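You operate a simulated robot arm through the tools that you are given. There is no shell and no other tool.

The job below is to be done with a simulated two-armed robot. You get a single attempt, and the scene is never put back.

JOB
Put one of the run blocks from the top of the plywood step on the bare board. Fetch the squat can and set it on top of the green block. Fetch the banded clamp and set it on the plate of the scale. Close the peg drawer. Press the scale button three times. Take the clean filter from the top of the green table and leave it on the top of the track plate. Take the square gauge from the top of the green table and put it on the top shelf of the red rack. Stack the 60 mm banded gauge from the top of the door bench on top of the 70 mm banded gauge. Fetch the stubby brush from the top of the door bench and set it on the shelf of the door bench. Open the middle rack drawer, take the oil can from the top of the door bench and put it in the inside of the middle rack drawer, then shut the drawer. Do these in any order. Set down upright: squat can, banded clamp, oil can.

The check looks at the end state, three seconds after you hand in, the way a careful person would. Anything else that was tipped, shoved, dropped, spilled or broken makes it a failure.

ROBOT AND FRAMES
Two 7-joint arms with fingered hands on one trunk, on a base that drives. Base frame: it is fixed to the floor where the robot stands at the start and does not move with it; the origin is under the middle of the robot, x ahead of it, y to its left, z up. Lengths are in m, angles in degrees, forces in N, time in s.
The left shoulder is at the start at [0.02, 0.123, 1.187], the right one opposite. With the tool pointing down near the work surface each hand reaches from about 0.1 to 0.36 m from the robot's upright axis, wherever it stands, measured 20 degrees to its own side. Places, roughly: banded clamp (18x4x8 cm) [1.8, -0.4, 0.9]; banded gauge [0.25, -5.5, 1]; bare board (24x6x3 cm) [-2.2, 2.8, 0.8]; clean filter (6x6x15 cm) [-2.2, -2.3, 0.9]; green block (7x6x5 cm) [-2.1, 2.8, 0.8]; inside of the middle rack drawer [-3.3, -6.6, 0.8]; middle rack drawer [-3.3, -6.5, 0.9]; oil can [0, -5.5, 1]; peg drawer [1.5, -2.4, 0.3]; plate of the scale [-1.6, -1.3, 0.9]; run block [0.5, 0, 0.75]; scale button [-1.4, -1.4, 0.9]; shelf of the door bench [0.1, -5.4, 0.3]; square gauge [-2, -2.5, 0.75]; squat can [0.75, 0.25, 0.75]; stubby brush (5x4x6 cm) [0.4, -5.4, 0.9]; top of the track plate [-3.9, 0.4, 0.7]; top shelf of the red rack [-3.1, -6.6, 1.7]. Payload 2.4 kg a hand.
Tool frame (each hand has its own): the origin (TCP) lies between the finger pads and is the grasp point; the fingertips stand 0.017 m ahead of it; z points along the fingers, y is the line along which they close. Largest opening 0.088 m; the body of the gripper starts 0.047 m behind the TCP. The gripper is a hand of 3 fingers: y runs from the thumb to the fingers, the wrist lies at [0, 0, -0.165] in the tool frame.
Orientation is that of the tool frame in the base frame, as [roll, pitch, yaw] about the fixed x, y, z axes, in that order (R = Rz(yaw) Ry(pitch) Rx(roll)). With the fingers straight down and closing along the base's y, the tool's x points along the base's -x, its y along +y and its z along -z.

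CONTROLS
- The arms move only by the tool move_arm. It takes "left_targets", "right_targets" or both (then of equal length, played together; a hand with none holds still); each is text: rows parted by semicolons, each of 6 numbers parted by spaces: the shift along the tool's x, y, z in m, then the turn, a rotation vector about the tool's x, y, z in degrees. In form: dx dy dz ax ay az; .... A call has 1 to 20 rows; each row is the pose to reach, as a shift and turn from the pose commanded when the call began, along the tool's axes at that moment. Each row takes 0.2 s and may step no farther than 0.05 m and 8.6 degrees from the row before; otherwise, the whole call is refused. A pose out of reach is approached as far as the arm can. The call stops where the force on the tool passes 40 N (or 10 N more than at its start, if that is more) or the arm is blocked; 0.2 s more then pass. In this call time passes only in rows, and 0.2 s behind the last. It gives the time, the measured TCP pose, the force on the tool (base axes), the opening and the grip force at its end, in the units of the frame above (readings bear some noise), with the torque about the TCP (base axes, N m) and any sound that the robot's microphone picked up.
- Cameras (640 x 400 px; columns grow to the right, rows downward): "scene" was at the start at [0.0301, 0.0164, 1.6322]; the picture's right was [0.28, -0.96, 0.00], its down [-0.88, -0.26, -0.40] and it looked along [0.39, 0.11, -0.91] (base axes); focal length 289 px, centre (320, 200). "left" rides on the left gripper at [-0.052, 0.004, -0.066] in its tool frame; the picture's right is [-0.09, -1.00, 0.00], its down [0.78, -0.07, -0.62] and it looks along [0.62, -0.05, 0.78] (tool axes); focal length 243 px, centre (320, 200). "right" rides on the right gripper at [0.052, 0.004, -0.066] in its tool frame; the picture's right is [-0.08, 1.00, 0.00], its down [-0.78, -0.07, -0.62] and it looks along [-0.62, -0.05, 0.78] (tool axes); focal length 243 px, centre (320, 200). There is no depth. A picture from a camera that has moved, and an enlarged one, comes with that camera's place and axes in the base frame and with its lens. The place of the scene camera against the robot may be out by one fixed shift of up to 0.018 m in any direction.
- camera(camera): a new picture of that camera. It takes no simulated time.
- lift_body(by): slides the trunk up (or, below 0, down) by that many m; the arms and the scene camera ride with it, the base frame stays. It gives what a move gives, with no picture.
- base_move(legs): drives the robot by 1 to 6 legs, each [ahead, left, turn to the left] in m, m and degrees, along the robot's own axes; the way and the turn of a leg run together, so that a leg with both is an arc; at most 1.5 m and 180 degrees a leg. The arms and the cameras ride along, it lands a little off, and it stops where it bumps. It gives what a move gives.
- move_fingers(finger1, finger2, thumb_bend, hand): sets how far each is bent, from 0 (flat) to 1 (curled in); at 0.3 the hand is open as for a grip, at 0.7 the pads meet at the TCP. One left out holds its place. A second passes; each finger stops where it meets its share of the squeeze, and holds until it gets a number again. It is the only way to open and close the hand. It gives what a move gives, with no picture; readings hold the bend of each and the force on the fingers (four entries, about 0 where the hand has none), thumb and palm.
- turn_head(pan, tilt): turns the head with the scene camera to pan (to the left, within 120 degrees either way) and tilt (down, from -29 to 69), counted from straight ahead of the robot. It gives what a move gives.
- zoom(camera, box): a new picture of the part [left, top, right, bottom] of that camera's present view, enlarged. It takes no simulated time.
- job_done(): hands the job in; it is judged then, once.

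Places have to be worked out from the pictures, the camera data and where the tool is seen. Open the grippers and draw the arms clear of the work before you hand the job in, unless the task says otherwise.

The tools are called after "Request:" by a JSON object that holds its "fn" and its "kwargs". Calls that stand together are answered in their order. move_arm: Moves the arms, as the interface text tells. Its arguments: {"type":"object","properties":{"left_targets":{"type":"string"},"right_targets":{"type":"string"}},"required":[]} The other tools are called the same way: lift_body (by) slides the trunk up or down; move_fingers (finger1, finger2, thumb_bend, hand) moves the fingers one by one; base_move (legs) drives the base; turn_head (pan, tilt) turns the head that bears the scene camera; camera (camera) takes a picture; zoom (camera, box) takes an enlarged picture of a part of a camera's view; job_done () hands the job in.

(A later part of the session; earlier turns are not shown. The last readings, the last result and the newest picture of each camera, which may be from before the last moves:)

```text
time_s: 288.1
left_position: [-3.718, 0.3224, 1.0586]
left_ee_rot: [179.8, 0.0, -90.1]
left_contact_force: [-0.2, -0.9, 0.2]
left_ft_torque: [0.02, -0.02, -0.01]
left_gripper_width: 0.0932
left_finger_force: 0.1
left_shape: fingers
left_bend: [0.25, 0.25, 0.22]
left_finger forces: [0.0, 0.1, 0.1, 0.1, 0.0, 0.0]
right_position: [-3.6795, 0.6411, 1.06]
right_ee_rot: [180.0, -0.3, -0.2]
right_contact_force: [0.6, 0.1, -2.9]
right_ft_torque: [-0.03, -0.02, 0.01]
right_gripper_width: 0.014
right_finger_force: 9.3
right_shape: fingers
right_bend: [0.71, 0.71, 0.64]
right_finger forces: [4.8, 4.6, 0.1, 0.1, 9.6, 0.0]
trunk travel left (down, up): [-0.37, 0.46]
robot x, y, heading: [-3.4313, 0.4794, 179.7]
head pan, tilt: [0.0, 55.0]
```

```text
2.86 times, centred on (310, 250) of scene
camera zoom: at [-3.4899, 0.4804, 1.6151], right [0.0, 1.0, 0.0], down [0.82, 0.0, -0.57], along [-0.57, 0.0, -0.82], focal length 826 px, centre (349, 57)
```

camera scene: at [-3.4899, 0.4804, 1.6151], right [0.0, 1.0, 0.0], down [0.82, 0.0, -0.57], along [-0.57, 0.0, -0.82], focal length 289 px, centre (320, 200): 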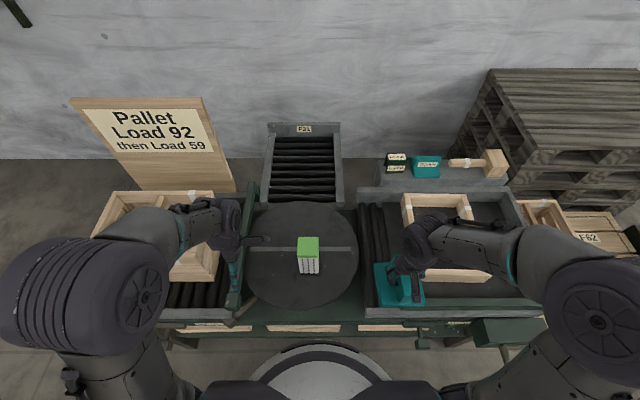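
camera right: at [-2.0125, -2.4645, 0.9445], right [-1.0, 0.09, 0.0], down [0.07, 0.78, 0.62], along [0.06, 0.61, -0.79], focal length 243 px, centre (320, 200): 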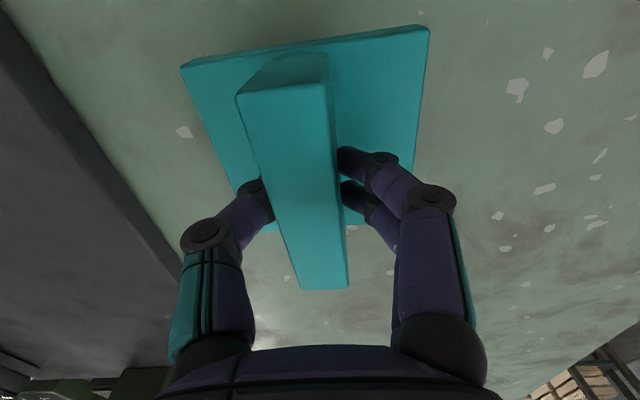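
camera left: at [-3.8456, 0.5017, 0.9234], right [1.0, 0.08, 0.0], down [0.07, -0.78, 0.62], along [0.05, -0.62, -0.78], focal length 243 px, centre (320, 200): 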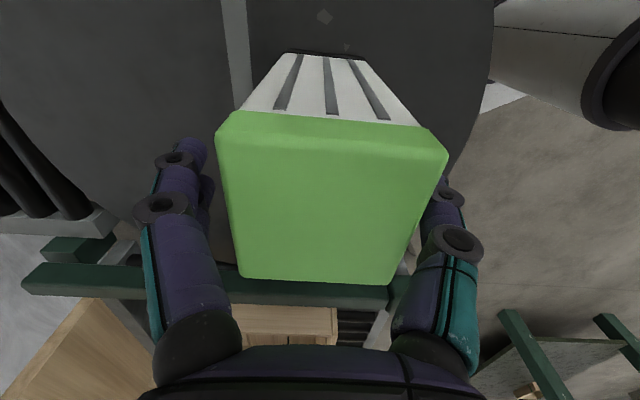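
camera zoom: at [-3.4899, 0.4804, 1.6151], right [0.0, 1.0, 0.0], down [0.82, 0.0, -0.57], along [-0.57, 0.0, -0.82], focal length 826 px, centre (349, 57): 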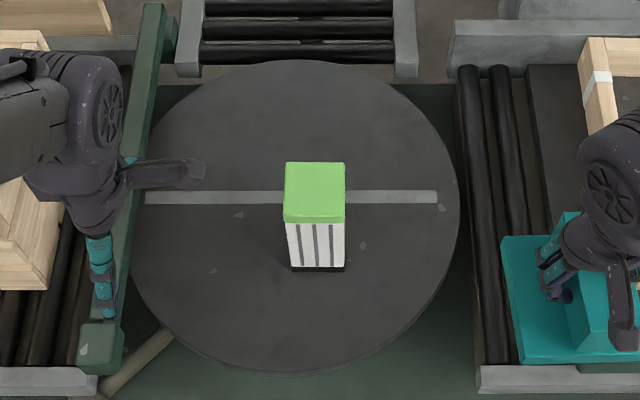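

The filter stands on the plate. Next the square gauge goes to the red rack. I back out and drive south along the west side of the green table to look at the approach.

Request:
{"fn": "base_move", "kwargs": {"legs": [[-0.6, 0, 0], [0, 1.3, 0], [0, 1.3, 0], [0, 1.0, 0]]}}

Request:
{"fn": "turn_head", "kwargs": {"pan": 90, "tilt": 15}}

Request:
{"fn": "camera", "kwargs": {"camera": "scene"}}

Request:
{"fn": "turn_head", "kwargs": {"pan": 50, "tilt": 20}}

Request:
{"fn": "camera", "kwargs": {"camera": "scene"}}

```text
time_s: 308.6
left_position: [-3.208, -3.2938, 1.0575]
left_ee_rot: [-180.0, 0.1, -90.9]
left_contact_force: [0.9, 0.1, -0.2]
left_ft_torque: [0.0, 0.01, -0.01]
left_gripper_width: 0.0932
left_finger_force: 0.1
left_shape: fingers
left_bend: [0.25, 0.25, 0.22]
left_finger forces: [0.0, 0.1, 0.0, 0.0, 0.1, 0.0]
right_position: [-3.1659, -2.9778, 1.0599]
right_ee_rot: [179.9, -0.2, -1.2]
right_contact_force: [0.6, 0.1, -2.8]
right_ft_torque: [0.03, -0.02, 0.0]
right_gripper_width: 0.0137
right_finger_force: 9.4
right_shape: fingers
right_bend: [0.71, 0.71, 0.64]
right_finger forces: [4.9, 4.7, 0.0, 0.0, 9.7, 0.1]
trunk travel left (down, up): [-0.37, 0.46]
robot x, y, heading: [-2.9184, -3.1376, 178.9]
head pan, tilt: [0.0, 55.0]
```

```text
time_s: 310.2
left_position: [-3.2095, -3.2951, 1.0581]
left_ee_rot: [-180.0, 0.1, -90.9]
left_contact_force: [0.1, -0.2, 0.7]
left_ft_torque: [-0.01, 0.02, 0.04]
left_gripper_width: 0.0934
left_finger_force: 0.1
left_shape: fingers
left_bend: [0.25, 0.25, 0.22]
left_finger forces: [0.1, 0.0, 0.0, 0.1, 0.0, 0.1]
right_position: [-3.166, -2.9771, 1.0606]
right_ee_rot: [179.9, -0.3, -1.1]
right_contact_force: [-0.1, -0.5, -2.4]
right_ft_torque: [-0.02, -0.02, 0.05]
right_gripper_width: 0.0142
right_finger_force: 9.1
right_shape: fingers
right_bend: [0.71, 0.71, 0.64]
right_finger forces: [4.9, 4.7, 0.0, 0.0, 9.6, 0.1]
trunk travel left (down, up): [-0.37, 0.46]
robot x, y, heading: [-2.9189, -3.1388, 178.9]
head pan, tilt: [90.0, 15.0]
```

```text
taken
camera scene: at [-2.9088, -3.235, 1.6753], right [-1.0, 0.02, 0.0], down [0.01, 0.26, -0.97], along [-0.02, -0.97, -0.26], focal length 289 px, centre (320, 200)
```

scene: 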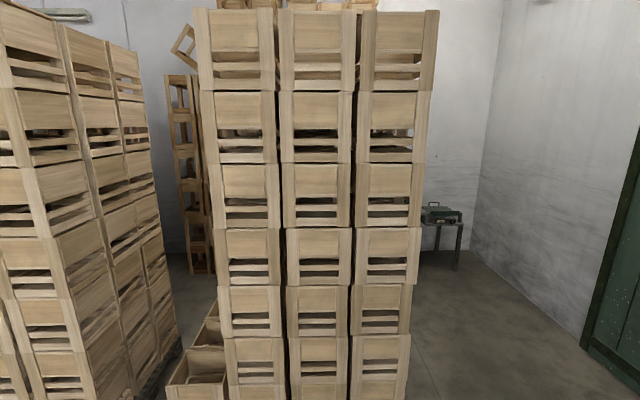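

```text
time_s: 311.3
left_position: [-3.2087, -3.2954, 1.0571]
left_ee_rot: [-180.0, 0.0, -91.1]
left_contact_force: [-0.1, -0.3, -0.1]
left_ft_torque: [-0.01, 0.0, 0.02]
left_gripper_width: 0.0933
left_finger_force: 0.1
left_shape: fingers
left_bend: [0.25, 0.25, 0.22]
left_finger forces: [0.1, 0.1, 0.1, 0.0, 0.1, 0.1]
right_position: [-3.167, -2.9769, 1.0596]
right_ee_rot: [180.0, -0.3, -1.1]
right_contact_force: [-0.4, -0.1, -2.7]
right_ft_torque: [-0.04, -0.02, 0.0]
right_gripper_width: 0.0139
right_finger_force: 9.2
right_shape: fingers
right_bend: [0.71, 0.71, 0.64]
right_finger forces: [4.9, 4.6, 0.1, 0.0, 9.6, 0.1]
trunk travel left (down, up): [-0.37, 0.46]
robot x, y, heading: [-2.9212, -3.1395, 179.0]
head pan, tilt: [50.0, 20.0]
```

```text
taken
camera scene: at [-2.9681, -3.2119, 1.6672], right [-0.75, 0.66, 0.0], down [0.22, 0.26, -0.94], along [-0.62, -0.71, -0.34], focal length 289 px, centre (320, 200)
```

scene: 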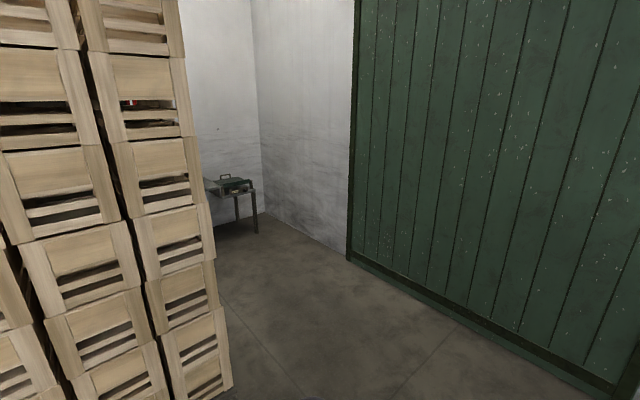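

There is a ~1.4 m wide passage west of the crate stack (stack edge x≈−3.5, wall x≈−5.0). I take it to reach the space in front of the red rack.

Request:
{"fn": "base_move", "kwargs": {"legs": [[1.25, 0, 1], [0, 1.2, 0], [0, 1.2, 0]]}}

Request:
{"fn": "turn_head", "kwargs": {"pan": 110, "tilt": 20}}

Request:
{"fn": "camera", "kwargs": {"camera": "scene"}}

```text
time_s: 328.9
left_position: [-4.492, -5.6654, 1.0569]
left_ee_rot: [179.9, 0.2, -92.1]
left_contact_force: [0.6, -0.7, -0.2]
left_ft_torque: [0.0, 0.02, 0.02]
left_gripper_width: 0.0933
left_finger_force: 0.1
left_shape: fingers
left_bend: [0.25, 0.25, 0.22]
left_finger forces: [0.1, 0.1, 0.1, 0.0, 0.0, 0.0]
right_position: [-4.4426, -5.3495, 1.0593]
right_ee_rot: [179.9, -0.4, -2.2]
right_contact_force: [-0.9, -0.2, -3.2]
right_ft_torque: [0.02, -0.01, 0.0]
right_gripper_width: 0.014
right_finger_force: 9.7
right_shape: fingers
right_bend: [0.71, 0.71, 0.64]
right_finger forces: [5.0, 4.5, 0.0, 0.0, 9.6, 0.0]
trunk travel left (down, up): [-0.37, 0.46]
robot x, y, heading: [-4.2002, -5.517, 177.6]
head pan, tilt: [50.0, 20.0]
```

```text
time_s: 330.1
left_position: [-4.4932, -5.6652, 1.0577]
left_ee_rot: [180.0, 0.1, -92.2]
left_contact_force: [-0.2, -0.7, -1.1]
left_ft_torque: [0.01, -0.04, -0.02]
left_gripper_width: 0.0934
left_finger_force: 0.1
left_shape: fingers
left_bend: [0.25, 0.25, 0.22]
left_finger forces: [0.1, 0.0, 0.1, 0.0, 0.1, 0.1]
right_position: [-4.4435, -5.3481, 1.0594]
right_ee_rot: [179.9, -0.3, -2.2]
right_contact_force: [-0.3, 0.2, -4.1]
right_ft_torque: [-0.02, -0.01, -0.02]
right_gripper_width: 0.0136
right_finger_force: 9.6
right_shape: fingers
right_bend: [0.71, 0.71, 0.64]
right_finger forces: [4.9, 4.6, 0.0, 0.1, 9.6, 0.0]
trunk travel left (down, up): [-0.37, 0.46]
robot x, y, heading: [-4.1966, -5.5171, 177.7]
head pan, tilt: [110.0, 20.0]
```

```text
taken
camera scene: at [-4.1589, -5.6066, 1.6672], right [-0.95, -0.3, 0.0], down [-0.1, 0.33, -0.94], along [0.29, -0.9, -0.34], focal length 289 px, centre (320, 200)
```

scene: 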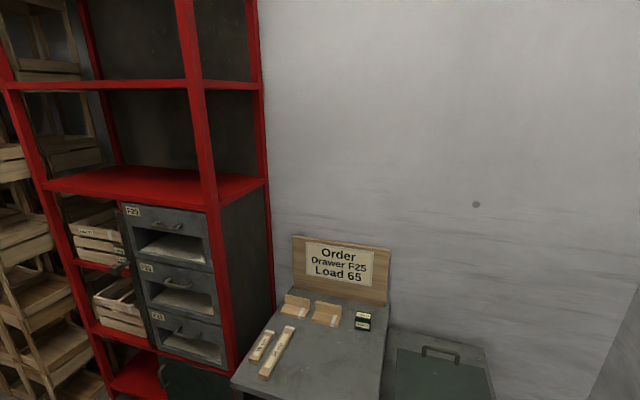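

The red rack stands against the south wall with three drawers in its lower right part and open shelves above. I turn to face it.

Request:
{"fn": "base_move", "kwargs": {"legs": [[0, 0, 92.3]]}}

Request:
{"fn": "turn_head", "kwargs": {"pan": 60, "tilt": 20}}

Request:
{"fn": "camera", "kwargs": {"camera": "scene"}}

Request:
{"fn": "turn_head", "kwargs": {"pan": 110, "tilt": 25}}

Request:
{"fn": "camera", "kwargs": {"camera": "scene"}}

```text
time_s: 334.4
left_position: [-4.0419, -5.8058, 1.0567]
left_ee_rot: [-179.9, 0.1, -0.6]
left_contact_force: [-0.1, 0.7, -1.3]
left_ft_torque: [0.0, 0.02, 0.03]
left_gripper_width: 0.0933
left_finger_force: 0.1
left_shape: fingers
left_bend: [0.25, 0.25, 0.22]
left_finger forces: [0.0, 0.1, 0.0, 0.0, 0.1, 0.0]
right_position: [-4.3609, -5.7654, 1.0578]
right_ee_rot: [179.9, -0.3, 89.4]
right_contact_force: [0.2, 0.4, -2.2]
right_ft_torque: [0.01, -0.01, 0.0]
right_gripper_width: 0.0136
right_finger_force: 9.2
right_shape: fingers
right_bend: [0.71, 0.71, 0.64]
right_finger forces: [4.7, 4.4, 0.1, 0.0, 9.3, 0.0]
trunk travel left (down, up): [-0.37, 0.46]
robot x, y, heading: [-4.1976, -5.5131, -90.5]
head pan, tilt: [110.0, 20.0]
```

```text
time_s: 335.6
left_position: [-4.0429, -5.8054, 1.0571]
left_ee_rot: [-179.9, 0.1, -0.6]
left_contact_force: [0.5, 0.4, 0.0]
left_ft_torque: [0.0, 0.01, 0.03]
left_gripper_width: 0.0932
left_finger_force: 0.1
left_shape: fingers
left_bend: [0.25, 0.25, 0.22]
left_finger forces: [0.1, 0.0, 0.0, 0.0, 0.0, 0.1]
right_position: [-4.3613, -5.7645, 1.0595]
right_ee_rot: [179.9, -0.3, 89.3]
right_contact_force: [0.7, -0.5, -2.6]
right_ft_torque: [0.01, -0.01, -0.05]
right_gripper_width: 0.0137
right_finger_force: 9.1
right_shape: fingers
right_bend: [0.71, 0.71, 0.64]
right_finger forces: [4.8, 4.5, 0.0, 0.1, 9.4, 0.0]
trunk travel left (down, up): [-0.37, 0.46]
robot x, y, heading: [-4.1996, -5.5164, -90.9]
head pan, tilt: [60.0, 20.0]
```

```text
taken
camera scene: at [-4.1265, -5.5451, 1.6672], right [-0.51, -0.86, 0.0], down [-0.29, 0.17, -0.94], along [0.81, -0.48, -0.34], focal length 289 px, centre (320, 200)
```

scene: 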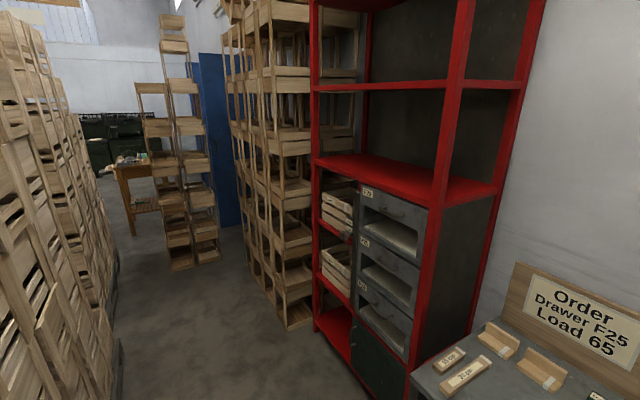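

```text
time_s: 336.8
left_position: [-4.0423, -5.8045, 1.0581]
left_ee_rot: [180.0, 0.1, -0.6]
left_contact_force: [-0.5, -1.2, -0.1]
left_ft_torque: [0.02, 0.0, 0.01]
left_gripper_width: 0.0931
left_finger_force: 0.1
left_shape: fingers
left_bend: [0.25, 0.25, 0.22]
left_finger forces: [0.0, 0.1, 0.1, 0.0, 0.0, 0.0]
right_position: [-4.3615, -5.7641, 1.0594]
right_ee_rot: [179.9, -0.3, 89.5]
right_contact_force: [0.1, 0.2, -2.8]
right_ft_torque: [0.0, -0.02, 0.01]
right_gripper_width: 0.014
right_finger_force: 9.0
right_shape: fingers
right_bend: [0.71, 0.71, 0.64]
right_finger forces: [4.7, 4.5, 0.1, 0.0, 9.5, 0.1]
trunk travel left (down, up): [-0.37, 0.46]
robot x, y, heading: [-4.1984, -5.5182, -90.7]
head pan, tilt: [110.0, 25.0]
```

```text
taken
camera scene: at [-4.1198, -5.4673, 1.6591], right [0.33, -0.94, 0.0], down [-0.4, -0.14, -0.91], along [0.86, 0.3, -0.42], focal length 289 px, centre (320, 200)
```

scene: 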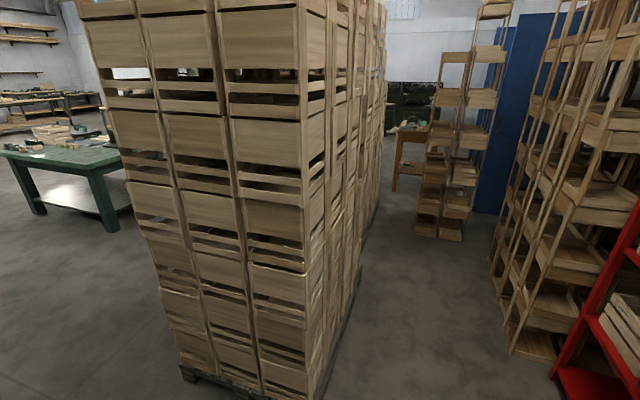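

The aisle between the crate stack (back at y≈−5.14) and the rack (front ≈ −6.45) leads east to the door bench. I shift over in front of the rack.

Request:
{"fn": "base_move", "kwargs": {"legs": [[0.12, 0.3, 0.7], [0.05, 0.72, 0]]}}

Request:
{"fn": "turn_head", "kwargs": {"pan": 0, "tilt": 15}}

Request:
{"fn": "camera", "kwargs": {"camera": "scene"}}

Request:
{"fn": "turn_head", "kwargs": {"pan": 0, "tilt": -15}}

Request:
{"fn": "camera", "kwargs": {"camera": "scene"}}

```text
time_s: 342.5
left_position: [-3.0147, -5.9773, 1.0576]
left_ee_rot: [180.0, 0.2, 0.0]
left_contact_force: [-0.3, -0.4, 0.4]
left_ft_torque: [0.0, 0.04, -0.01]
left_gripper_width: 0.0935
left_finger_force: 0.1
left_shape: fingers
left_bend: [0.25, 0.25, 0.22]
left_finger forces: [0.0, 0.0, 0.0, 0.0, 0.0, 0.1]
right_position: [-3.3343, -5.9394, 1.0593]
right_ee_rot: [179.9, -0.4, 89.9]
right_contact_force: [1.0, -0.2, -2.6]
right_ft_torque: [0.05, 0.0, 0.01]
right_gripper_width: 0.0137
right_finger_force: 9.9
right_shape: fingers
right_bend: [0.71, 0.71, 0.64]
right_finger forces: [4.8, 4.4, 0.0, 0.0, 9.5, 0.0]
trunk travel left (down, up): [-0.37, 0.46]
robot x, y, heading: [-3.1758, -5.6901, -90.2]
head pan, tilt: [110.0, 25.0]
```

```text
time_s: 344.4
left_position: [-3.0142, -5.977, 1.0579]
left_ee_rot: [179.9, 0.1, -0.1]
left_contact_force: [0.1, -1.0, 0.2]
left_ft_torque: [-0.02, 0.02, -0.01]
left_gripper_width: 0.0933
left_finger_force: 0.0
left_shape: fingers
left_bend: [0.25, 0.25, 0.22]
left_finger forces: [0.1, 0.0, 0.0, 0.1, 0.1, 0.0]
right_position: [-3.3332, -5.9405, 1.0599]
right_ee_rot: [179.9, -0.4, 89.9]
right_contact_force: [0.9, 0.5, -2.9]
right_ft_torque: [0.01, -0.02, -0.01]
right_gripper_width: 0.0139
right_finger_force: 9.6
right_shape: fingers
right_bend: [0.71, 0.71, 0.64]
right_finger forces: [4.8, 4.4, 0.0, 0.0, 9.5, 0.0]
trunk travel left (down, up): [-0.37, 0.46]
robot x, y, heading: [-3.1756, -5.6929, -90.0]
head pan, tilt: [0.0, 15.0]
```

```text
taken
camera scene: at [-3.1819, -5.7649, 1.6753], right [-1.0, 0.0, 0.0], down [0.0, 0.26, -0.97], along [0.0, -0.97, -0.26], focal length 289 px, centre (320, 200)
```

scene: 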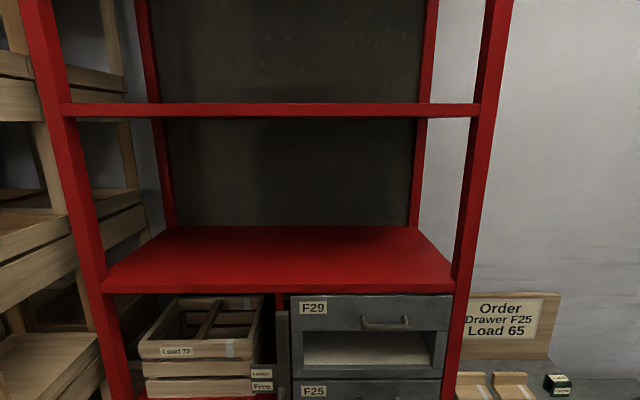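

```text
time_s: 345.3
left_position: [-3.0151, -5.9775, 1.0577]
left_ee_rot: [180.0, 0.2, 0.0]
left_contact_force: [-0.7, -0.5, 0.6]
left_ft_torque: [0.03, -0.01, -0.02]
left_gripper_width: 0.093
left_finger_force: 0.0
left_shape: fingers
left_bend: [0.25, 0.25, 0.22]
left_finger forces: [0.0, 0.0, 0.0, 0.0, 0.1, 0.0]
right_position: [-3.3346, -5.9385, 1.0583]
right_ee_rot: [180.0, -0.4, 89.9]
right_contact_force: [-1.2, -0.9, -3.2]
right_ft_torque: [0.03, 0.02, -0.03]
right_gripper_width: 0.0139
right_finger_force: 8.8
right_shape: fingers
right_bend: [0.71, 0.71, 0.64]
right_finger forces: [4.7, 4.5, 0.0, 0.0, 9.3, 0.0]
trunk travel left (down, up): [-0.37, 0.46]
robot x, y, heading: [-3.1744, -5.6927, -90.1]
head pan, tilt: [0.0, -15.0]
```

```text
taken
camera scene: at [-3.182, -5.7521, 1.7218], right [-1.0, 0.0, 0.0], down [0.0, -0.26, -0.97], along [0.0, -0.97, 0.26], focal length 289 px, centre (320, 200)
```

scene: 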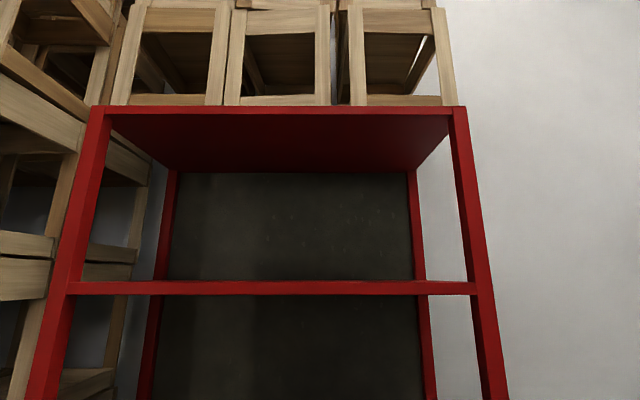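

The open shelf edge sits at z≈1.70 (the upper panel at ≈2.1 carries crates). I raise the trunk to see whether that 1.7 m level is a shelf board.

Request:
{"fn": "lift_body", "kwargs": {"by": 0.3}}

Request:
{"fn": "turn_head", "kwargs": {"pan": 0, "tilt": 20}}

Request:
{"fn": "camera", "kwargs": {"camera": "scene"}}

```text
time_s: 348.3
left_position: [-3.0153, -5.9788, 1.3577]
left_ee_rot: [180.0, 0.1, 0.0]
left_contact_force: [-0.7, -0.1, 0.5]
left_ft_torque: [-0.01, 0.0, -0.04]
left_gripper_width: 0.0933
left_finger_force: 0.1
left_shape: fingers
left_bend: [0.25, 0.25, 0.22]
left_finger forces: [0.0, 0.0, 0.0, 0.0, 0.1, 0.0]
right_position: [-3.3338, -5.9395, 1.3594]
right_ee_rot: [179.9, -0.3, 89.9]
right_contact_force: [-0.1, 0.5, -3.5]
right_ft_torque: [-0.03, -0.01, -0.01]
right_gripper_width: 0.0139
right_finger_force: 9.5
right_shape: fingers
right_bend: [0.71, 0.71, 0.64]
right_finger forces: [4.8, 4.5, 0.0, 0.0, 9.4, 0.1]
trunk travel left (down, up): [-0.67, 0.16]
robot x, y, heading: [-3.1745, -5.6873, -90.2]
head pan, tilt: [0.0, -15.0]
```

```text
time_s: 349.3
left_position: [-3.015, -5.9781, 1.3578]
left_ee_rot: [-180.0, 0.0, -0.1]
left_contact_force: [-0.8, 0.0, -0.1]
left_ft_torque: [0.02, -0.01, 0.06]
left_gripper_width: 0.093
left_finger_force: 0.1
left_shape: fingers
left_bend: [0.25, 0.25, 0.22]
left_finger forces: [0.0, 0.1, 0.0, 0.0, 0.0, 0.1]
right_position: [-3.3343, -5.9392, 1.3594]
right_ee_rot: [179.9, -0.4, 90.0]
right_contact_force: [0.3, 0.1, -3.0]
right_ft_torque: [0.0, 0.0, 0.04]
right_gripper_width: 0.0142
right_finger_force: 9.8
right_shape: fingers
right_bend: [0.71, 0.71, 0.64]
right_finger forces: [4.8, 4.5, 0.0, 0.0, 9.4, 0.1]
trunk travel left (down, up): [-0.67, 0.16]
robot x, y, heading: [-3.1744, -5.6892, -89.9]
head pan, tilt: [0.0, 20.0]
```

```text
taken
camera scene: at [-3.182, -5.7647, 1.9672], right [-1.0, 0.0, 0.0], down [0.0, 0.34, -0.94], along [0.0, -0.94, -0.34], focal length 289 px, centre (320, 200)
```

scene: 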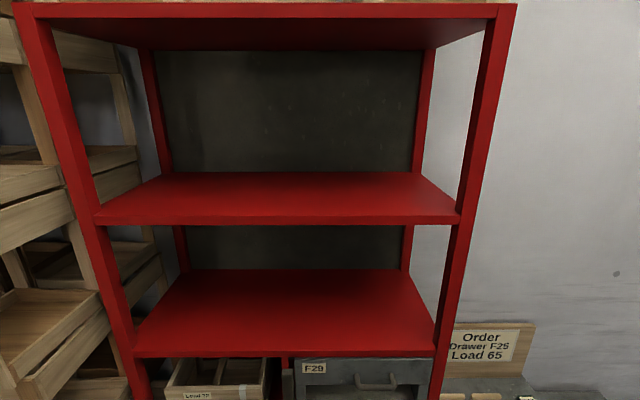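

The 1.7 m level is a real shelf board (front edge y≈−6.36, x −3.50…−2.68), with ~0.36 m headroom. I raise the trunk fully and lift the right hand to see how high it can go.

Request:
{"fn": "lift_body", "kwargs": {"by": 0.155}}

Request:
{"fn": "move_arm", "kwargs": {"right_targets": "0 0 -0.045 0 0 0; 0 0 -0.09 0 0 0; 0 0 -0.135 0 0 0; 0 0 -0.18 0 0 0; 0 0 -0.22 0 0 0; 0 0 -0.26 0 0 0; 0 0 -0.29 0 0 0"}}

Request:
{"fn": "camera", "kwargs": {"camera": "scene"}}

```text
time_s: 351.1
left_position: [-3.0144, -5.9775, 1.5121]
left_ee_rot: [179.9, 0.1, 0.0]
left_contact_force: [-0.8, 0.4, 0.3]
left_ft_torque: [-0.01, -0.02, -0.02]
left_gripper_width: 0.0935
left_finger_force: 0.0
left_shape: fingers
left_bend: [0.25, 0.25, 0.22]
left_finger forces: [0.0, 0.0, 0.0, 0.0, 0.1, 0.1]
right_position: [-3.335, -5.9402, 1.5144]
right_ee_rot: [179.9, -0.4, 90.0]
right_contact_force: [0.0, -0.7, -2.7]
right_ft_torque: [-0.01, -0.02, -0.01]
right_gripper_width: 0.0138
right_finger_force: 9.7
right_shape: fingers
right_bend: [0.71, 0.71, 0.64]
right_finger forces: [4.8, 4.5, 0.0, 0.0, 9.5, 0.0]
trunk travel left (down, up): [-0.825, 0.005]
robot x, y, heading: [-3.1736, -5.6931, -90.3]
head pan, tilt: [0.0, 20.0]
```

```text
time_s: 352.7
left_position: [-3.0161, -5.9771, 1.5135]
left_ee_rot: [-180.0, 0.1, -0.1]
left_contact_force: [0.4, -0.7, 0.3]
left_ft_torque: [0.0, -0.01, -0.02]
left_gripper_width: 0.0934
left_finger_force: 0.0
left_shape: fingers
left_bend: [0.25, 0.25, 0.22]
left_finger forces: [0.1, 0.0, 0.1, 0.0, 0.0, 0.1]
right_position: [-3.3341, -5.9448, 1.7886]
right_ee_rot: [179.9, -0.2, 89.9]
right_contact_force: [0.1, -0.6, -2.6]
right_ft_torque: [0.0, 0.01, 0.0]
right_gripper_width: 0.0141
right_finger_force: 10.1
right_shape: fingers
right_bend: [0.71, 0.71, 0.64]
right_finger forces: [5.0, 4.9, 0.0, 0.0, 10.1, 0.1]
right hand out of reach, approached as far as the arm can: row 7
trunk travel left (down, up): [-0.825, 0.005]
robot x, y, heading: [-3.1726, -5.6921, -90.0]
head pan, tilt: [0.0, 20.0]
```

```text
taken
camera scene: at [-3.1817, -5.7646, 2.1221], right [-1.0, 0.0, 0.0], down [0.0, 0.34, -0.94], along [0.0, -0.94, -0.34], focal length 289 px, centre (320, 200)
```

scene: 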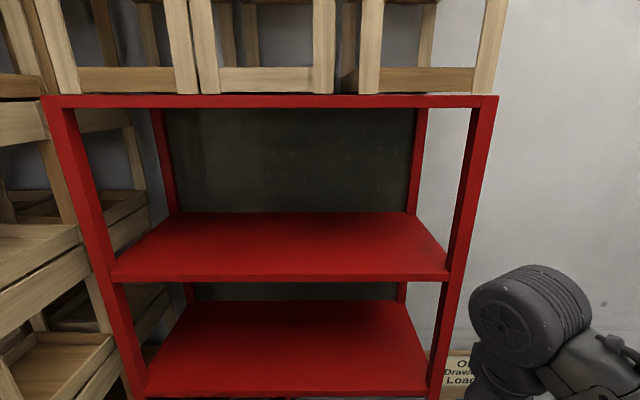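

The right hand reaches z≈1.79 with the tool down — enough to clear the shelf (≈1.715) with the gauge (bottom ≈5 cm below the TCP). I first pull the left hand back and down so it cannot hit the rack when I drive in.

Request:
{"fn": "move_arm", "kwargs": {"left_targets": "0.013 -0.013 0.018 0 0 -8.2; 0.026 -0.026 0.036 0 0 -16.4; 0.039 -0.039 0.054 0 0 -24.6; 0.052 -0.052 0.072 0 0 -32.8; 0.065 -0.065 0.09 0 0 -41; 0.078 -0.078 0.108 0 0 -49.2; 0.091 -0.091 0.126 0 0 -57.4; 0.104 -0.104 0.144 0 0 -65.6; 0.117 -0.117 0.162 0 0 -73.8; 0.13 -0.13 0.18 0 0 -82; 0.14 -0.14 0.2 0 0 -90"}}

Request:
{"fn": "turn_head", "kwargs": {"pan": 0, "tilt": 50}}

Request:
{"fn": "camera", "kwargs": {"camera": "scene"}}

```text
time_s: 355.1
left_position: [-2.876, -5.8361, 1.3127]
left_ee_rot: [180.0, 0.0, 90.1]
left_contact_force: [-0.9, -0.2, 0.8]
left_ft_torque: [-0.01, 0.01, 0.01]
left_gripper_width: 0.0933
left_finger_force: 0.0
left_shape: fingers
left_bend: [0.25, 0.25, 0.22]
left_finger forces: [0.0, 0.0, 0.0, 0.0, 0.1, 0.0]
right_position: [-3.3322, -5.9438, 1.7878]
right_ee_rot: [180.0, -0.2, 90.0]
right_contact_force: [0.2, -0.1, -2.0]
right_ft_torque: [0.0, 0.01, -0.01]
right_gripper_width: 0.0142
right_finger_force: 9.5
right_shape: fingers
right_bend: [0.71, 0.71, 0.64]
right_finger forces: [5.0, 4.9, 0.1, 0.0, 10.0, 0.0]
trunk travel left (down, up): [-0.825, 0.005]
robot x, y, heading: [-3.1713, -5.6903, -90.2]
head pan, tilt: [0.0, 20.0]
```

```text
time_s: 356.1
left_position: [-2.8772, -5.8369, 1.3148]
left_ee_rot: [-179.9, 0.1, 89.9]
left_contact_force: [1.1, 0.6, 0.0]
left_ft_torque: [-0.03, -0.01, 0.01]
left_gripper_width: 0.0932
left_finger_force: 0.1
left_shape: fingers
left_bend: [0.25, 0.25, 0.22]
left_finger forces: [0.0, 0.1, 0.1, 0.1, 0.1, 0.0]
right_position: [-3.3349, -5.9443, 1.7878]
right_ee_rot: [179.9, -0.2, 89.9]
right_contact_force: [-0.4, 0.2, -3.5]
right_ft_torque: [0.01, 0.01, 0.01]
right_gripper_width: 0.014
right_finger_force: 9.9
right_shape: fingers
right_bend: [0.71, 0.71, 0.64]
right_finger forces: [4.9, 4.9, 0.1, 0.0, 10.2, 0.0]
trunk travel left (down, up): [-0.825, 0.005]
robot x, y, heading: [-3.1729, -5.6905, -90.1]
head pan, tilt: [0.0, 50.0]
```

```text
taken
camera scene: at [-3.1819, -5.7485, 2.0766], right [-1.0, 0.0, 0.0], down [0.0, 0.77, -0.64], along [0.0, -0.64, -0.77], focal length 289 px, centre (320, 200)
```

scene: 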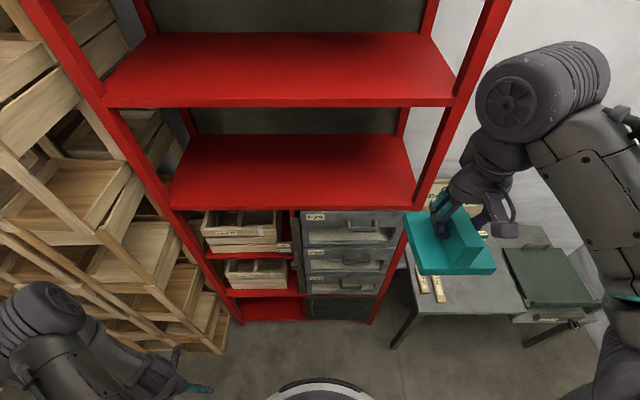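

The raised arm's highest part (≈1.98) is below the top panel (≈2.10). I shift left 0.15 m and drive in partway, then check.

Request:
{"fn": "base_move", "kwargs": {"legs": [[0.0, 0.15, 0.1], [0.3, 0, 0]]}}

Request:
{"fn": "camera", "kwargs": {"camera": "scene"}}

Request:
{"fn": "camera", "kwargs": {"camera": "right"}}

```text
time_s: 359.1
left_position: [-2.7276, -6.1373, 1.3145]
left_ee_rot: [-179.9, 0.1, 90.0]
left_contact_force: [0.9, 0.1, 0.9]
left_ft_torque: [-0.01, 0.01, -0.02]
left_gripper_width: 0.0932
left_finger_force: 0.2
left_shape: fingers
left_bend: [0.25, 0.25, 0.22]
left_finger forces: [0.0, 0.1, 0.1, 0.0, 0.0, 0.1]
right_position: [-3.1842, -6.2455, 1.7883]
right_ee_rot: [179.8, -0.2, 90.1]
right_contact_force: [-0.5, -0.2, -3.1]
right_ft_torque: [0.02, -0.03, 0.0]
right_gripper_width: 0.0145
right_finger_force: 10.2
right_shape: fingers
right_bend: [0.71, 0.71, 0.64]
right_finger forces: [4.9, 4.9, 0.0, 0.1, 10.1, 0.0]
trunk travel left (down, up): [-0.825, 0.005]
robot x, y, heading: [-3.0232, -5.9933, -90.0]
head pan, tilt: [0.0, 50.0]
```

```text
taken
camera scene: at [-3.032, -6.0488, 2.0766], right [-1.0, 0.0, 0.0], down [0.0, 0.77, -0.64], along [0.0, -0.64, -0.77], focal length 289 px, centre (320, 200)
```

scene: 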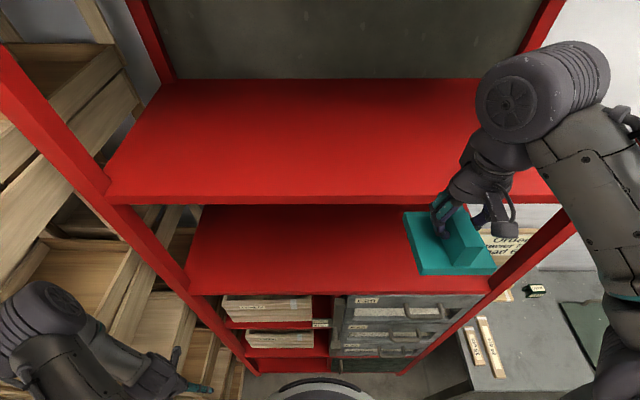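

```text
taken
camera right: at [-3.1797, -6.1916, 1.8535], right [1.0, -0.09, 0.0], down [-0.07, -0.78, 0.62], along [-0.05, -0.62, -0.79], focal length 243 px, centre (320, 200)
```

right: 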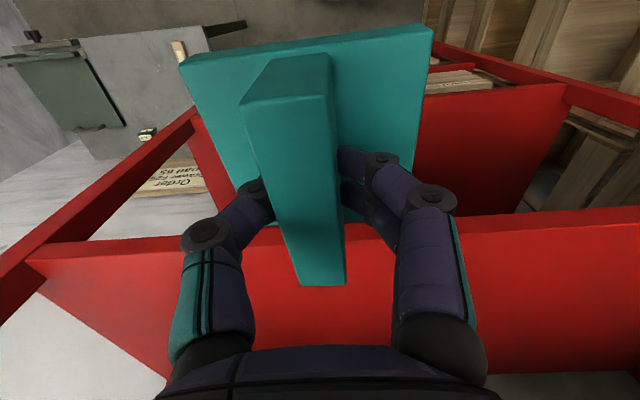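

The shelf edge is confirmed at y≈−6.348. The left elbow, however, is close to the wooden rack on the left, so I back up a little and lower the left arm so its elbow hangs close to the body.

Request:
{"fn": "base_move", "kwargs": {"legs": [[-0.12, -0.04, 0]]}}

Request:
{"fn": "move_arm", "kwargs": {"left_targets": "0 -0.01 0.035 0 0 0; 0 -0.02 0.07 0 0 0; 0 -0.03 0.105 0 0 0; 0 -0.045 0.14 0 0 0; 0 -0.06 0.175 0 0 0; 0 -0.07 0.21 0 0 0"}}

Request:
{"fn": "camera", "kwargs": {"camera": "scene"}}

Request:
{"fn": "turn_head", "kwargs": {"pan": 40, "tilt": 55}}

Request:
{"fn": "camera", "kwargs": {"camera": "scene"}}

```text
time_s: 360.4
left_position: [-2.7654, -6.0195, 1.3143]
left_ee_rot: [-179.9, 0.0, 90.0]
left_contact_force: [0.2, 0.9, -0.2]
left_ft_torque: [0.0, -0.04, 0.04]
left_gripper_width: 0.0934
left_finger_force: 0.0
left_shape: fingers
left_bend: [0.25, 0.25, 0.22]
left_finger forces: [0.0, 0.0, 0.0, 0.0, 0.0, 0.0]
right_position: [-3.2238, -6.1279, 1.7883]
right_ee_rot: [179.9, -0.2, 90.0]
right_contact_force: [-0.7, -0.3, -2.4]
right_ft_torque: [-0.01, 0.03, -0.01]
right_gripper_width: 0.0145
right_finger_force: 10.3
right_shape: fingers
right_bend: [0.71, 0.71, 0.64]
right_finger forces: [5.0, 5.0, 0.1, 0.0, 10.1, 0.0]
trunk travel left (down, up): [-0.825, 0.005]
robot x, y, heading: [-3.0639, -5.8726, -90.2]
head pan, tilt: [0.0, 50.0]
```

```text
time_s: 361.8
left_position: [-2.8399, -6.0206, 1.1026]
left_ee_rot: [-179.9, 0.1, 90.1]
left_contact_force: [1.4, 0.0, 0.5]
left_ft_torque: [-0.01, 0.02, -0.01]
left_gripper_width: 0.0933
left_finger_force: 0.0
left_shape: fingers
left_bend: [0.25, 0.25, 0.22]
left_finger forces: [0.0, 0.1, 0.0, 0.0, 0.0, 0.0]
right_position: [-3.2242, -6.1269, 1.7876]
right_ee_rot: [179.8, -0.2, 89.9]
right_contact_force: [0.1, 0.2, -2.3]
right_ft_torque: [0.0, -0.01, 0.0]
right_gripper_width: 0.0142
right_finger_force: 10.0
right_shape: fingers
right_bend: [0.71, 0.71, 0.64]
right_finger forces: [5.0, 4.9, 0.1, 0.1, 10.1, 0.1]
trunk travel left (down, up): [-0.825, 0.005]
robot x, y, heading: [-3.0674, -5.8705, -90.1]
head pan, tilt: [0.0, 50.0]
```

```text
taken
camera scene: at [-3.0728, -5.9309, 2.0766], right [-1.0, 0.0, 0.0], down [0.0, 0.77, -0.64], along [0.0, -0.64, -0.77], focal length 289 px, centre (320, 200)
```

scene: 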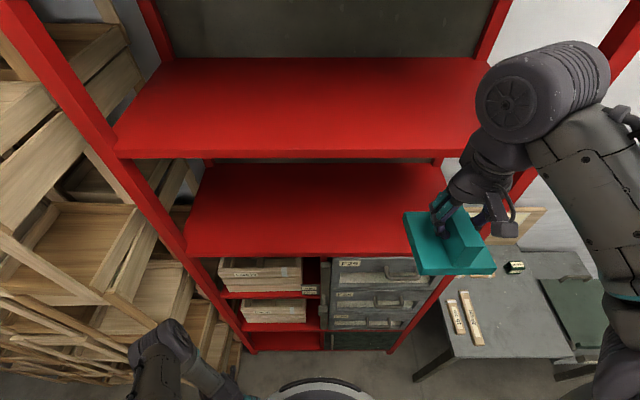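

```text
time_s: 362.8
left_position: [-2.8361, -6.0211, 1.1042]
left_ee_rot: [-179.9, 0.0, 89.9]
left_contact_force: [-0.5, 0.7, 0.8]
left_ft_torque: [0.04, -0.01, -0.01]
left_gripper_width: 0.0932
left_finger_force: 0.2
left_shape: fingers
left_bend: [0.25, 0.25, 0.22]
left_finger forces: [0.1, 0.0, 0.0, 0.0, 0.0, 0.1]
right_position: [-3.2246, -6.1272, 1.7882]
right_ee_rot: [179.8, -0.2, 90.0]
right_contact_force: [0.4, -0.2, -3.6]
right_ft_torque: [0.02, 0.0, -0.01]
right_gripper_width: 0.0143
right_finger_force: 10.1
right_shape: fingers
right_bend: [0.71, 0.71, 0.64]
right_finger forces: [5.0, 4.8, 0.1, 0.0, 10.1, 0.0]
trunk travel left (down, up): [-0.825, 0.005]
robot x, y, heading: [-3.0675, -5.8741, -90.2]
head pan, tilt: [40.0, 55.0]
```

```text
taken
camera scene: at [-3.0261, -5.9095, 2.0701], right [-0.77, -0.64, 0.0], down [-0.53, 0.63, -0.57], along [0.37, -0.44, -0.82], focal length 289 px, centre (320, 200)
```

scene: 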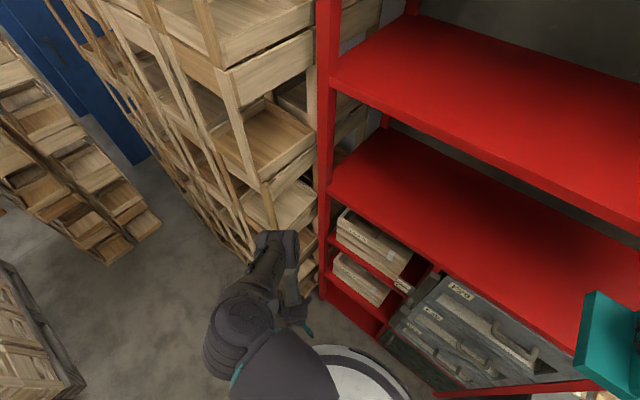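

Left elbow is now tucked in but still somewhat forward; by shifting right it will line up with the empty middle bay of the rack rather than a post. I do that and shift the right hand a bit inward and forward at height.

Request:
{"fn": "base_move", "kwargs": {"legs": [[0.0, -0.085, 0.1]]}}

Request:
{"fn": "move_arm", "kwargs": {"right_targets": "-0.015 0.015 0 0 0 0; -0.03 0.03 0 0 0 0; -0.045 0.04 0 0 0 0"}}

Request:
{"fn": "turn_head", "kwargs": {"pan": 0, "tilt": 50}}

Request:
{"fn": "camera", "kwargs": {"camera": "scene"}}

```text
time_s: 363.9
left_position: [-2.9237, -6.0215, 1.1033]
left_ee_rot: [-179.9, 0.1, 90.1]
left_contact_force: [0.5, 0.2, -0.5]
left_ft_torque: [0.0, -0.02, 0.01]
left_gripper_width: 0.0933
left_finger_force: 0.0
left_shape: fingers
left_bend: [0.25, 0.25, 0.22]
left_finger forces: [0.1, 0.1, 0.0, 0.1, 0.0, 0.0]
right_position: [-3.3088, -6.1277, 1.7879]
right_ee_rot: [179.8, -0.2, 90.2]
right_contact_force: [0.0, -0.6, -3.2]
right_ft_torque: [-0.01, 0.0, 0.01]
right_gripper_width: 0.0142
right_finger_force: 10.6
right_shape: fingers
right_bend: [0.71, 0.71, 0.64]
right_finger forces: [5.0, 4.9, 0.0, 0.1, 10.2, 0.1]
trunk travel left (down, up): [-0.825, 0.005]
robot x, y, heading: [-3.1507, -5.8739, -89.9]
head pan, tilt: [40.0, 55.0]
```

```text
time_s: 364.7
left_position: [-2.9237, -6.021, 1.1041]
left_ee_rot: [-179.8, 0.0, 90.1]
left_contact_force: [0.3, -0.1, 1.0]
left_ft_torque: [0.0, -0.01, 0.03]
left_gripper_width: 0.0931
left_finger_force: 0.1
left_shape: fingers
left_bend: [0.25, 0.25, 0.22]
left_finger forces: [0.0, 0.1, 0.0, 0.0, 0.0, 0.0]
right_position: [-3.2755, -6.1646, 1.7886]
right_ee_rot: [179.7, -0.1, 90.1]
right_contact_force: [1.0, -0.6, -3.2]
right_ft_torque: [0.04, -0.04, 0.02]
right_gripper_width: 0.0142
right_finger_force: 9.6
right_shape: fingers
right_bend: [0.71, 0.71, 0.64]
right_finger forces: [4.8, 4.9, 0.0, 0.0, 9.9, 0.1]
right hand out of reach, approached as far as the arm can: row 3
trunk travel left (down, up): [-0.825, 0.005]
robot x, y, heading: [-3.1532, -5.8705, -89.9]
head pan, tilt: [40.0, 55.0]
```

```text
time_s: 365.8
left_position: [-2.9229, -6.0211, 1.1019]
left_ee_rot: [-179.9, 0.0, 90.1]
left_contact_force: [-0.7, 0.0, -0.2]
left_ft_torque: [0.04, -0.01, 0.02]
left_gripper_width: 0.0932
left_finger_force: 0.0
left_shape: fingers
left_bend: [0.25, 0.25, 0.22]
left_finger forces: [0.1, 0.0, 0.0, 0.0, 0.0, 0.0]
right_position: [-3.2763, -6.164, 1.7868]
right_ee_rot: [180.0, -0.2, 90.1]
right_contact_force: [0.0, 0.3, -3.5]
right_ft_torque: [0.03, 0.02, -0.03]
right_gripper_width: 0.0142
right_finger_force: 10.0
right_shape: fingers
right_bend: [0.71, 0.71, 0.64]
right_finger forces: [5.0, 4.9, 0.0, 0.0, 10.0, 0.1]
trunk travel left (down, up): [-0.825, 0.005]
robot x, y, heading: [-3.1479, -5.8689, -90.1]
head pan, tilt: [0.0, 50.0]
```

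```text
taken
camera scene: at [-3.1581, -5.9313, 2.0766], right [-1.0, 0.0, 0.0], down [0.0, 0.77, -0.64], along [0.0, -0.64, -0.77], focal length 289 px, centre (320, 200)
```

scene: 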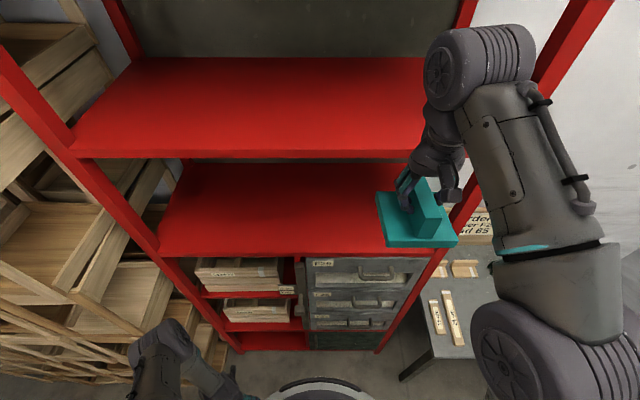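

Hand at (ahead 0.294) and z≈1.787. I drive forward in two steps, checking clearances in between.

Request:
{"fn": "base_move", "kwargs": {"legs": [[0.17, 0.0, 0.0]]}}

Request:
{"fn": "camera", "kwargs": {"camera": "scene"}}

Request:
{"fn": "camera", "kwargs": {"camera": "right"}}

Request:
{"fn": "camera", "kwargs": {"camera": "left"}}

```text
time_s: 367.2
left_position: [-2.9221, -6.1863, 1.1044]
left_ee_rot: [-179.9, 0.0, 90.2]
left_contact_force: [0.3, 0.1, -0.6]
left_ft_torque: [-0.01, -0.01, -0.03]
left_gripper_width: 0.0932
left_finger_force: 0.0
left_shape: fingers
left_bend: [0.25, 0.25, 0.22]
left_finger forces: [0.1, 0.0, 0.0, 0.1, 0.0, 0.1]
right_position: [-3.2745, -6.3292, 1.7875]
right_ee_rot: [179.9, 0.1, 90.2]
right_contact_force: [0.5, 0.1, -3.1]
right_ft_torque: [0.04, -0.06, -0.01]
right_gripper_width: 0.0141
right_finger_force: 9.4
right_shape: fingers
right_bend: [0.71, 0.71, 0.64]
right_finger forces: [4.9, 4.9, 0.0, 0.0, 9.9, 0.0]
trunk travel left (down, up): [-0.825, 0.005]
robot x, y, heading: [-3.152, -6.0388, -89.9]
head pan, tilt: [0.0, 50.0]
```

```text
taken
camera scene: at [-3.1575, -6.0961, 2.0767], right [-1.0, 0.0, 0.0], down [0.0, 0.77, -0.64], along [0.0, -0.64, -0.77], focal length 289 px, centre (320, 200)
```

scene: 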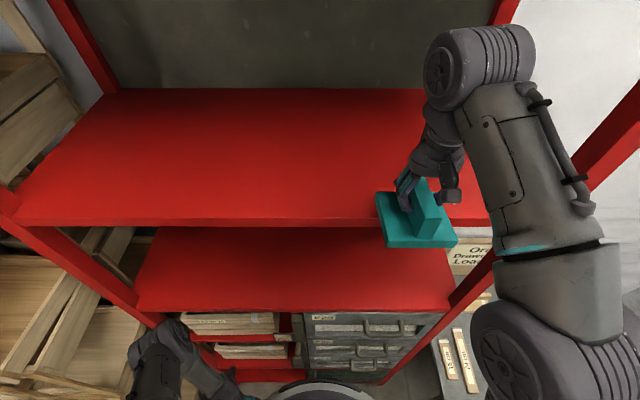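

```text
taken
camera right: at [-3.2705, -6.2767, 1.8537], right [1.0, -0.08, 0.0], down [-0.06, -0.78, 0.62], along [-0.05, -0.62, -0.78], focal length 243 px, centre (320, 200)
```

right: 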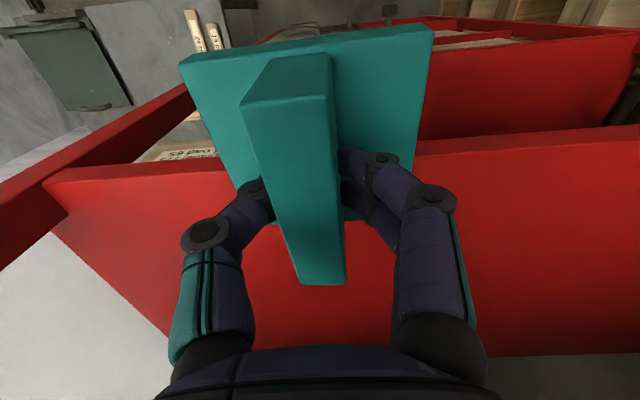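

```text
taken
camera left: at [-2.9171, -6.2388, 1.1694], right [-1.0, -0.09, 0.0], down [-0.07, 0.78, 0.62], along [-0.06, 0.62, -0.78], focal length 243 px, centre (320, 200)
```

left: 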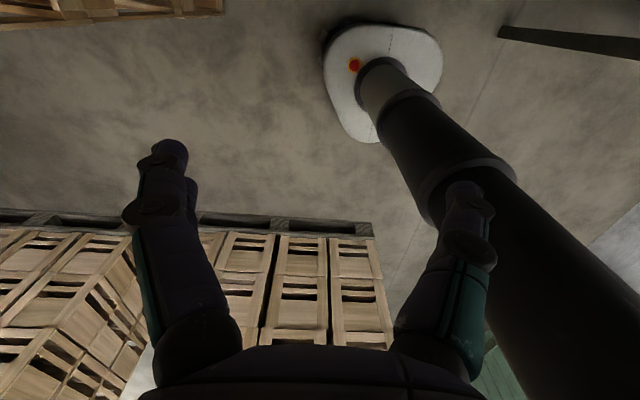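

Clearances look fine. I pull the left hand back 4 cm for margin, then drive the last 9 cm.

Request:
{"fn": "move_arm", "kwargs": {"left_targets": "0.02 0 0 0 0 0; 0.04 0 0 0 0 0"}}

Request:
{"fn": "base_move", "kwargs": {"legs": [[0.085, 0.0, 0.0]]}}

Request:
{"fn": "camera", "kwargs": {"camera": "scene"}}

Request:
{"fn": "camera", "kwargs": {"camera": "right"}}

```text
time_s: 367.8
left_position: [-2.9233, -6.1467, 1.1052]
left_ee_rot: [-179.9, 0.2, 90.3]
left_contact_force: [0.4, -0.4, -0.1]
left_ft_torque: [-0.01, 0.03, -0.02]
left_gripper_width: 0.0934
left_finger_force: 0.2
left_shape: fingers
left_bend: [0.25, 0.25, 0.22]
left_finger forces: [0.1, 0.0, 0.0, 0.0, 0.0, 0.0]
right_position: [-3.2749, -6.3314, 1.7877]
right_ee_rot: [179.9, -0.1, 90.2]
right_contact_force: [0.4, 1.0, -1.5]
right_ft_torque: [0.0, 0.0, -0.04]
right_gripper_width: 0.0139
right_finger_force: 9.7
right_shape: fingers
right_bend: [0.71, 0.71, 0.64]
right_finger forces: [4.9, 4.9, 0.0, 0.0, 9.8, 0.0]
trunk travel left (down, up): [-0.825, 0.005]
robot x, y, heading: [-3.152, -6.0447, -89.7]
head pan, tilt: [0.0, 50.0]
```

```text
time_s: 368.9
left_position: [-2.922, -6.2312, 1.1048]
left_ee_rot: [-180.0, 0.1, 90.4]
left_contact_force: [-0.4, -0.6, 0.8]
left_ft_torque: [-0.02, 0.02, -0.01]
left_gripper_width: 0.0934
left_finger_force: 0.1
left_shape: fingers
left_bend: [0.25, 0.25, 0.22]
left_finger forces: [0.0, 0.0, 0.0, 0.1, 0.0, 0.1]
right_position: [-3.2737, -6.4168, 1.7885]
right_ee_rot: [180.0, 0.1, 90.4]
right_contact_force: [-0.8, -0.2, -3.3]
right_ft_torque: [0.05, 0.02, -0.01]
right_gripper_width: 0.0141
right_finger_force: 10.0
right_shape: fingers
right_bend: [0.71, 0.71, 0.64]
right_finger forces: [5.0, 4.9, 0.1, 0.0, 10.0, 0.0]
trunk travel left (down, up): [-0.825, 0.005]
robot x, y, heading: [-3.1508, -6.1293, -89.9]
head pan, tilt: [0.0, 50.0]
```

```text
taken
camera scene: at [-3.1572, -6.1827, 2.0767], right [-1.0, -0.01, 0.0], down [0.0, 0.77, -0.64], along [0.0, -0.64, -0.77], focal length 289 px, centre (320, 200)
```

scene: 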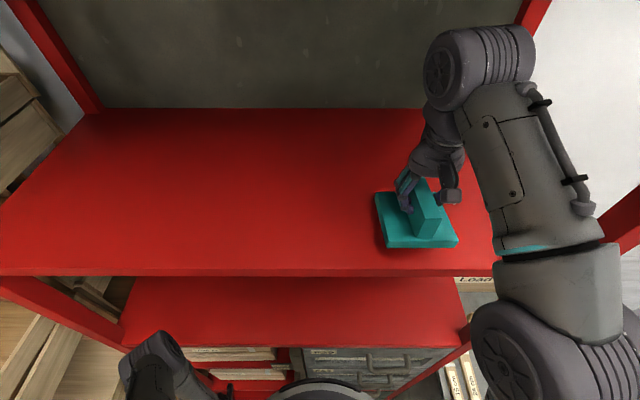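

```text
taken
camera right: at [-3.2701, -6.3634, 1.8538], right [1.0, -0.08, 0.0], down [-0.06, -0.78, 0.62], along [-0.05, -0.62, -0.78], focal length 243 px, centre (320, 200)
```

right: 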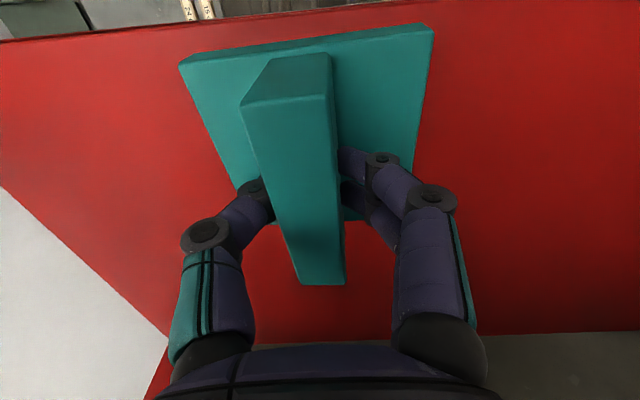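

The gauge is fully over the shelf (3 cm inside the front edge). I lower it carefully until it touches.

Request:
{"fn": "move_arm", "kwargs": {"right_targets": "0 0 0.008 0 0 0; 0 0 0.014 0 0 0"}}

Request:
{"fn": "move_arm", "kwargs": {"right_targets": "0 0 0.005 0 0 0"}}

```text
time_s: 369.5
left_position: [-2.9237, -6.2335, 1.1038]
left_ee_rot: [-180.0, 0.1, 90.4]
left_contact_force: [0.2, -0.9, 0.0]
left_ft_torque: [0.01, 0.0, 0.02]
left_gripper_width: 0.0933
left_finger_force: 0.0
left_shape: fingers
left_bend: [0.25, 0.25, 0.22]
left_finger forces: [0.1, 0.0, 0.0, 0.0, 0.0, 0.0]
right_position: [-3.2747, -6.4186, 1.7732]
right_ee_rot: [180.0, 0.1, 90.3]
right_contact_force: [-0.7, 0.2, -2.4]
right_ft_torque: [-0.02, -0.02, -0.04]
right_gripper_width: 0.0141
right_finger_force: 10.0
right_shape: fingers
right_bend: [0.71, 0.71, 0.64]
right_finger forces: [4.9, 4.9, 0.1, 0.1, 10.0, 0.1]
trunk travel left (down, up): [-0.825, 0.005]
robot x, y, heading: [-3.1515, -6.1263, -89.7]
head pan, tilt: [0.0, 50.0]
```

```text
time_s: 369.9
left_position: [-2.9219, -6.2318, 1.1041]
left_ee_rot: [-179.9, 0.1, 90.5]
left_contact_force: [-0.7, 0.3, 0.2]
left_ft_torque: [0.01, -0.01, 0.0]
left_gripper_width: 0.0934
left_finger_force: 0.0
left_shape: fingers
left_bend: [0.25, 0.25, 0.22]
left_finger forces: [0.0, 0.1, 0.0, 0.0, 0.0, 0.0]
right_position: [-3.2742, -6.4157, 1.77]
right_ee_rot: [179.8, 0.1, 90.3]
right_contact_force: [-0.5, 0.0, -1.7]
right_ft_torque: [0.02, -0.04, -0.01]
right_gripper_width: 0.0143
right_finger_force: 9.9
right_shape: fingers
right_bend: [0.71, 0.71, 0.64]
right_finger forces: [5.0, 4.9, 0.1, 0.1, 10.1, 0.0]
trunk travel left (down, up): [-0.825, 0.005]
robot x, y, heading: [-3.1516, -6.1275, -89.7]
head pan, tilt: [0.0, 50.0]
```

Request:
{"fn": "move_arm", "kwargs": {"right_targets": "0 0 0.003 0 0 0"}}

```text
time_s: 370.3
left_position: [-2.9222, -6.2333, 1.1035]
left_ee_rot: [-179.9, 0.0, 90.4]
left_contact_force: [0.2, -0.9, -0.3]
left_ft_torque: [0.01, 0.01, 0.01]
left_gripper_width: 0.0934
left_finger_force: 0.0
left_shape: fingers
left_bend: [0.25, 0.25, 0.22]
left_finger forces: [0.0, 0.0, 0.1, 0.0, 0.1, 0.0]
right_position: [-3.2741, -6.418, 1.7656]
right_ee_rot: [179.9, -0.2, 90.3]
right_contact_force: [-0.2, -0.2, -2.6]
right_ft_torque: [0.01, 0.0, -0.03]
right_gripper_width: 0.0143
right_finger_force: 9.4
right_shape: fingers
right_bend: [0.71, 0.71, 0.64]
right_finger forces: [5.0, 4.8, 0.0, 0.0, 10.0, 0.0]
trunk travel left (down, up): [-0.825, 0.005]
robot x, y, heading: [-3.15, -6.124, -89.7]
head pan, tilt: [0.0, 50.0]
```

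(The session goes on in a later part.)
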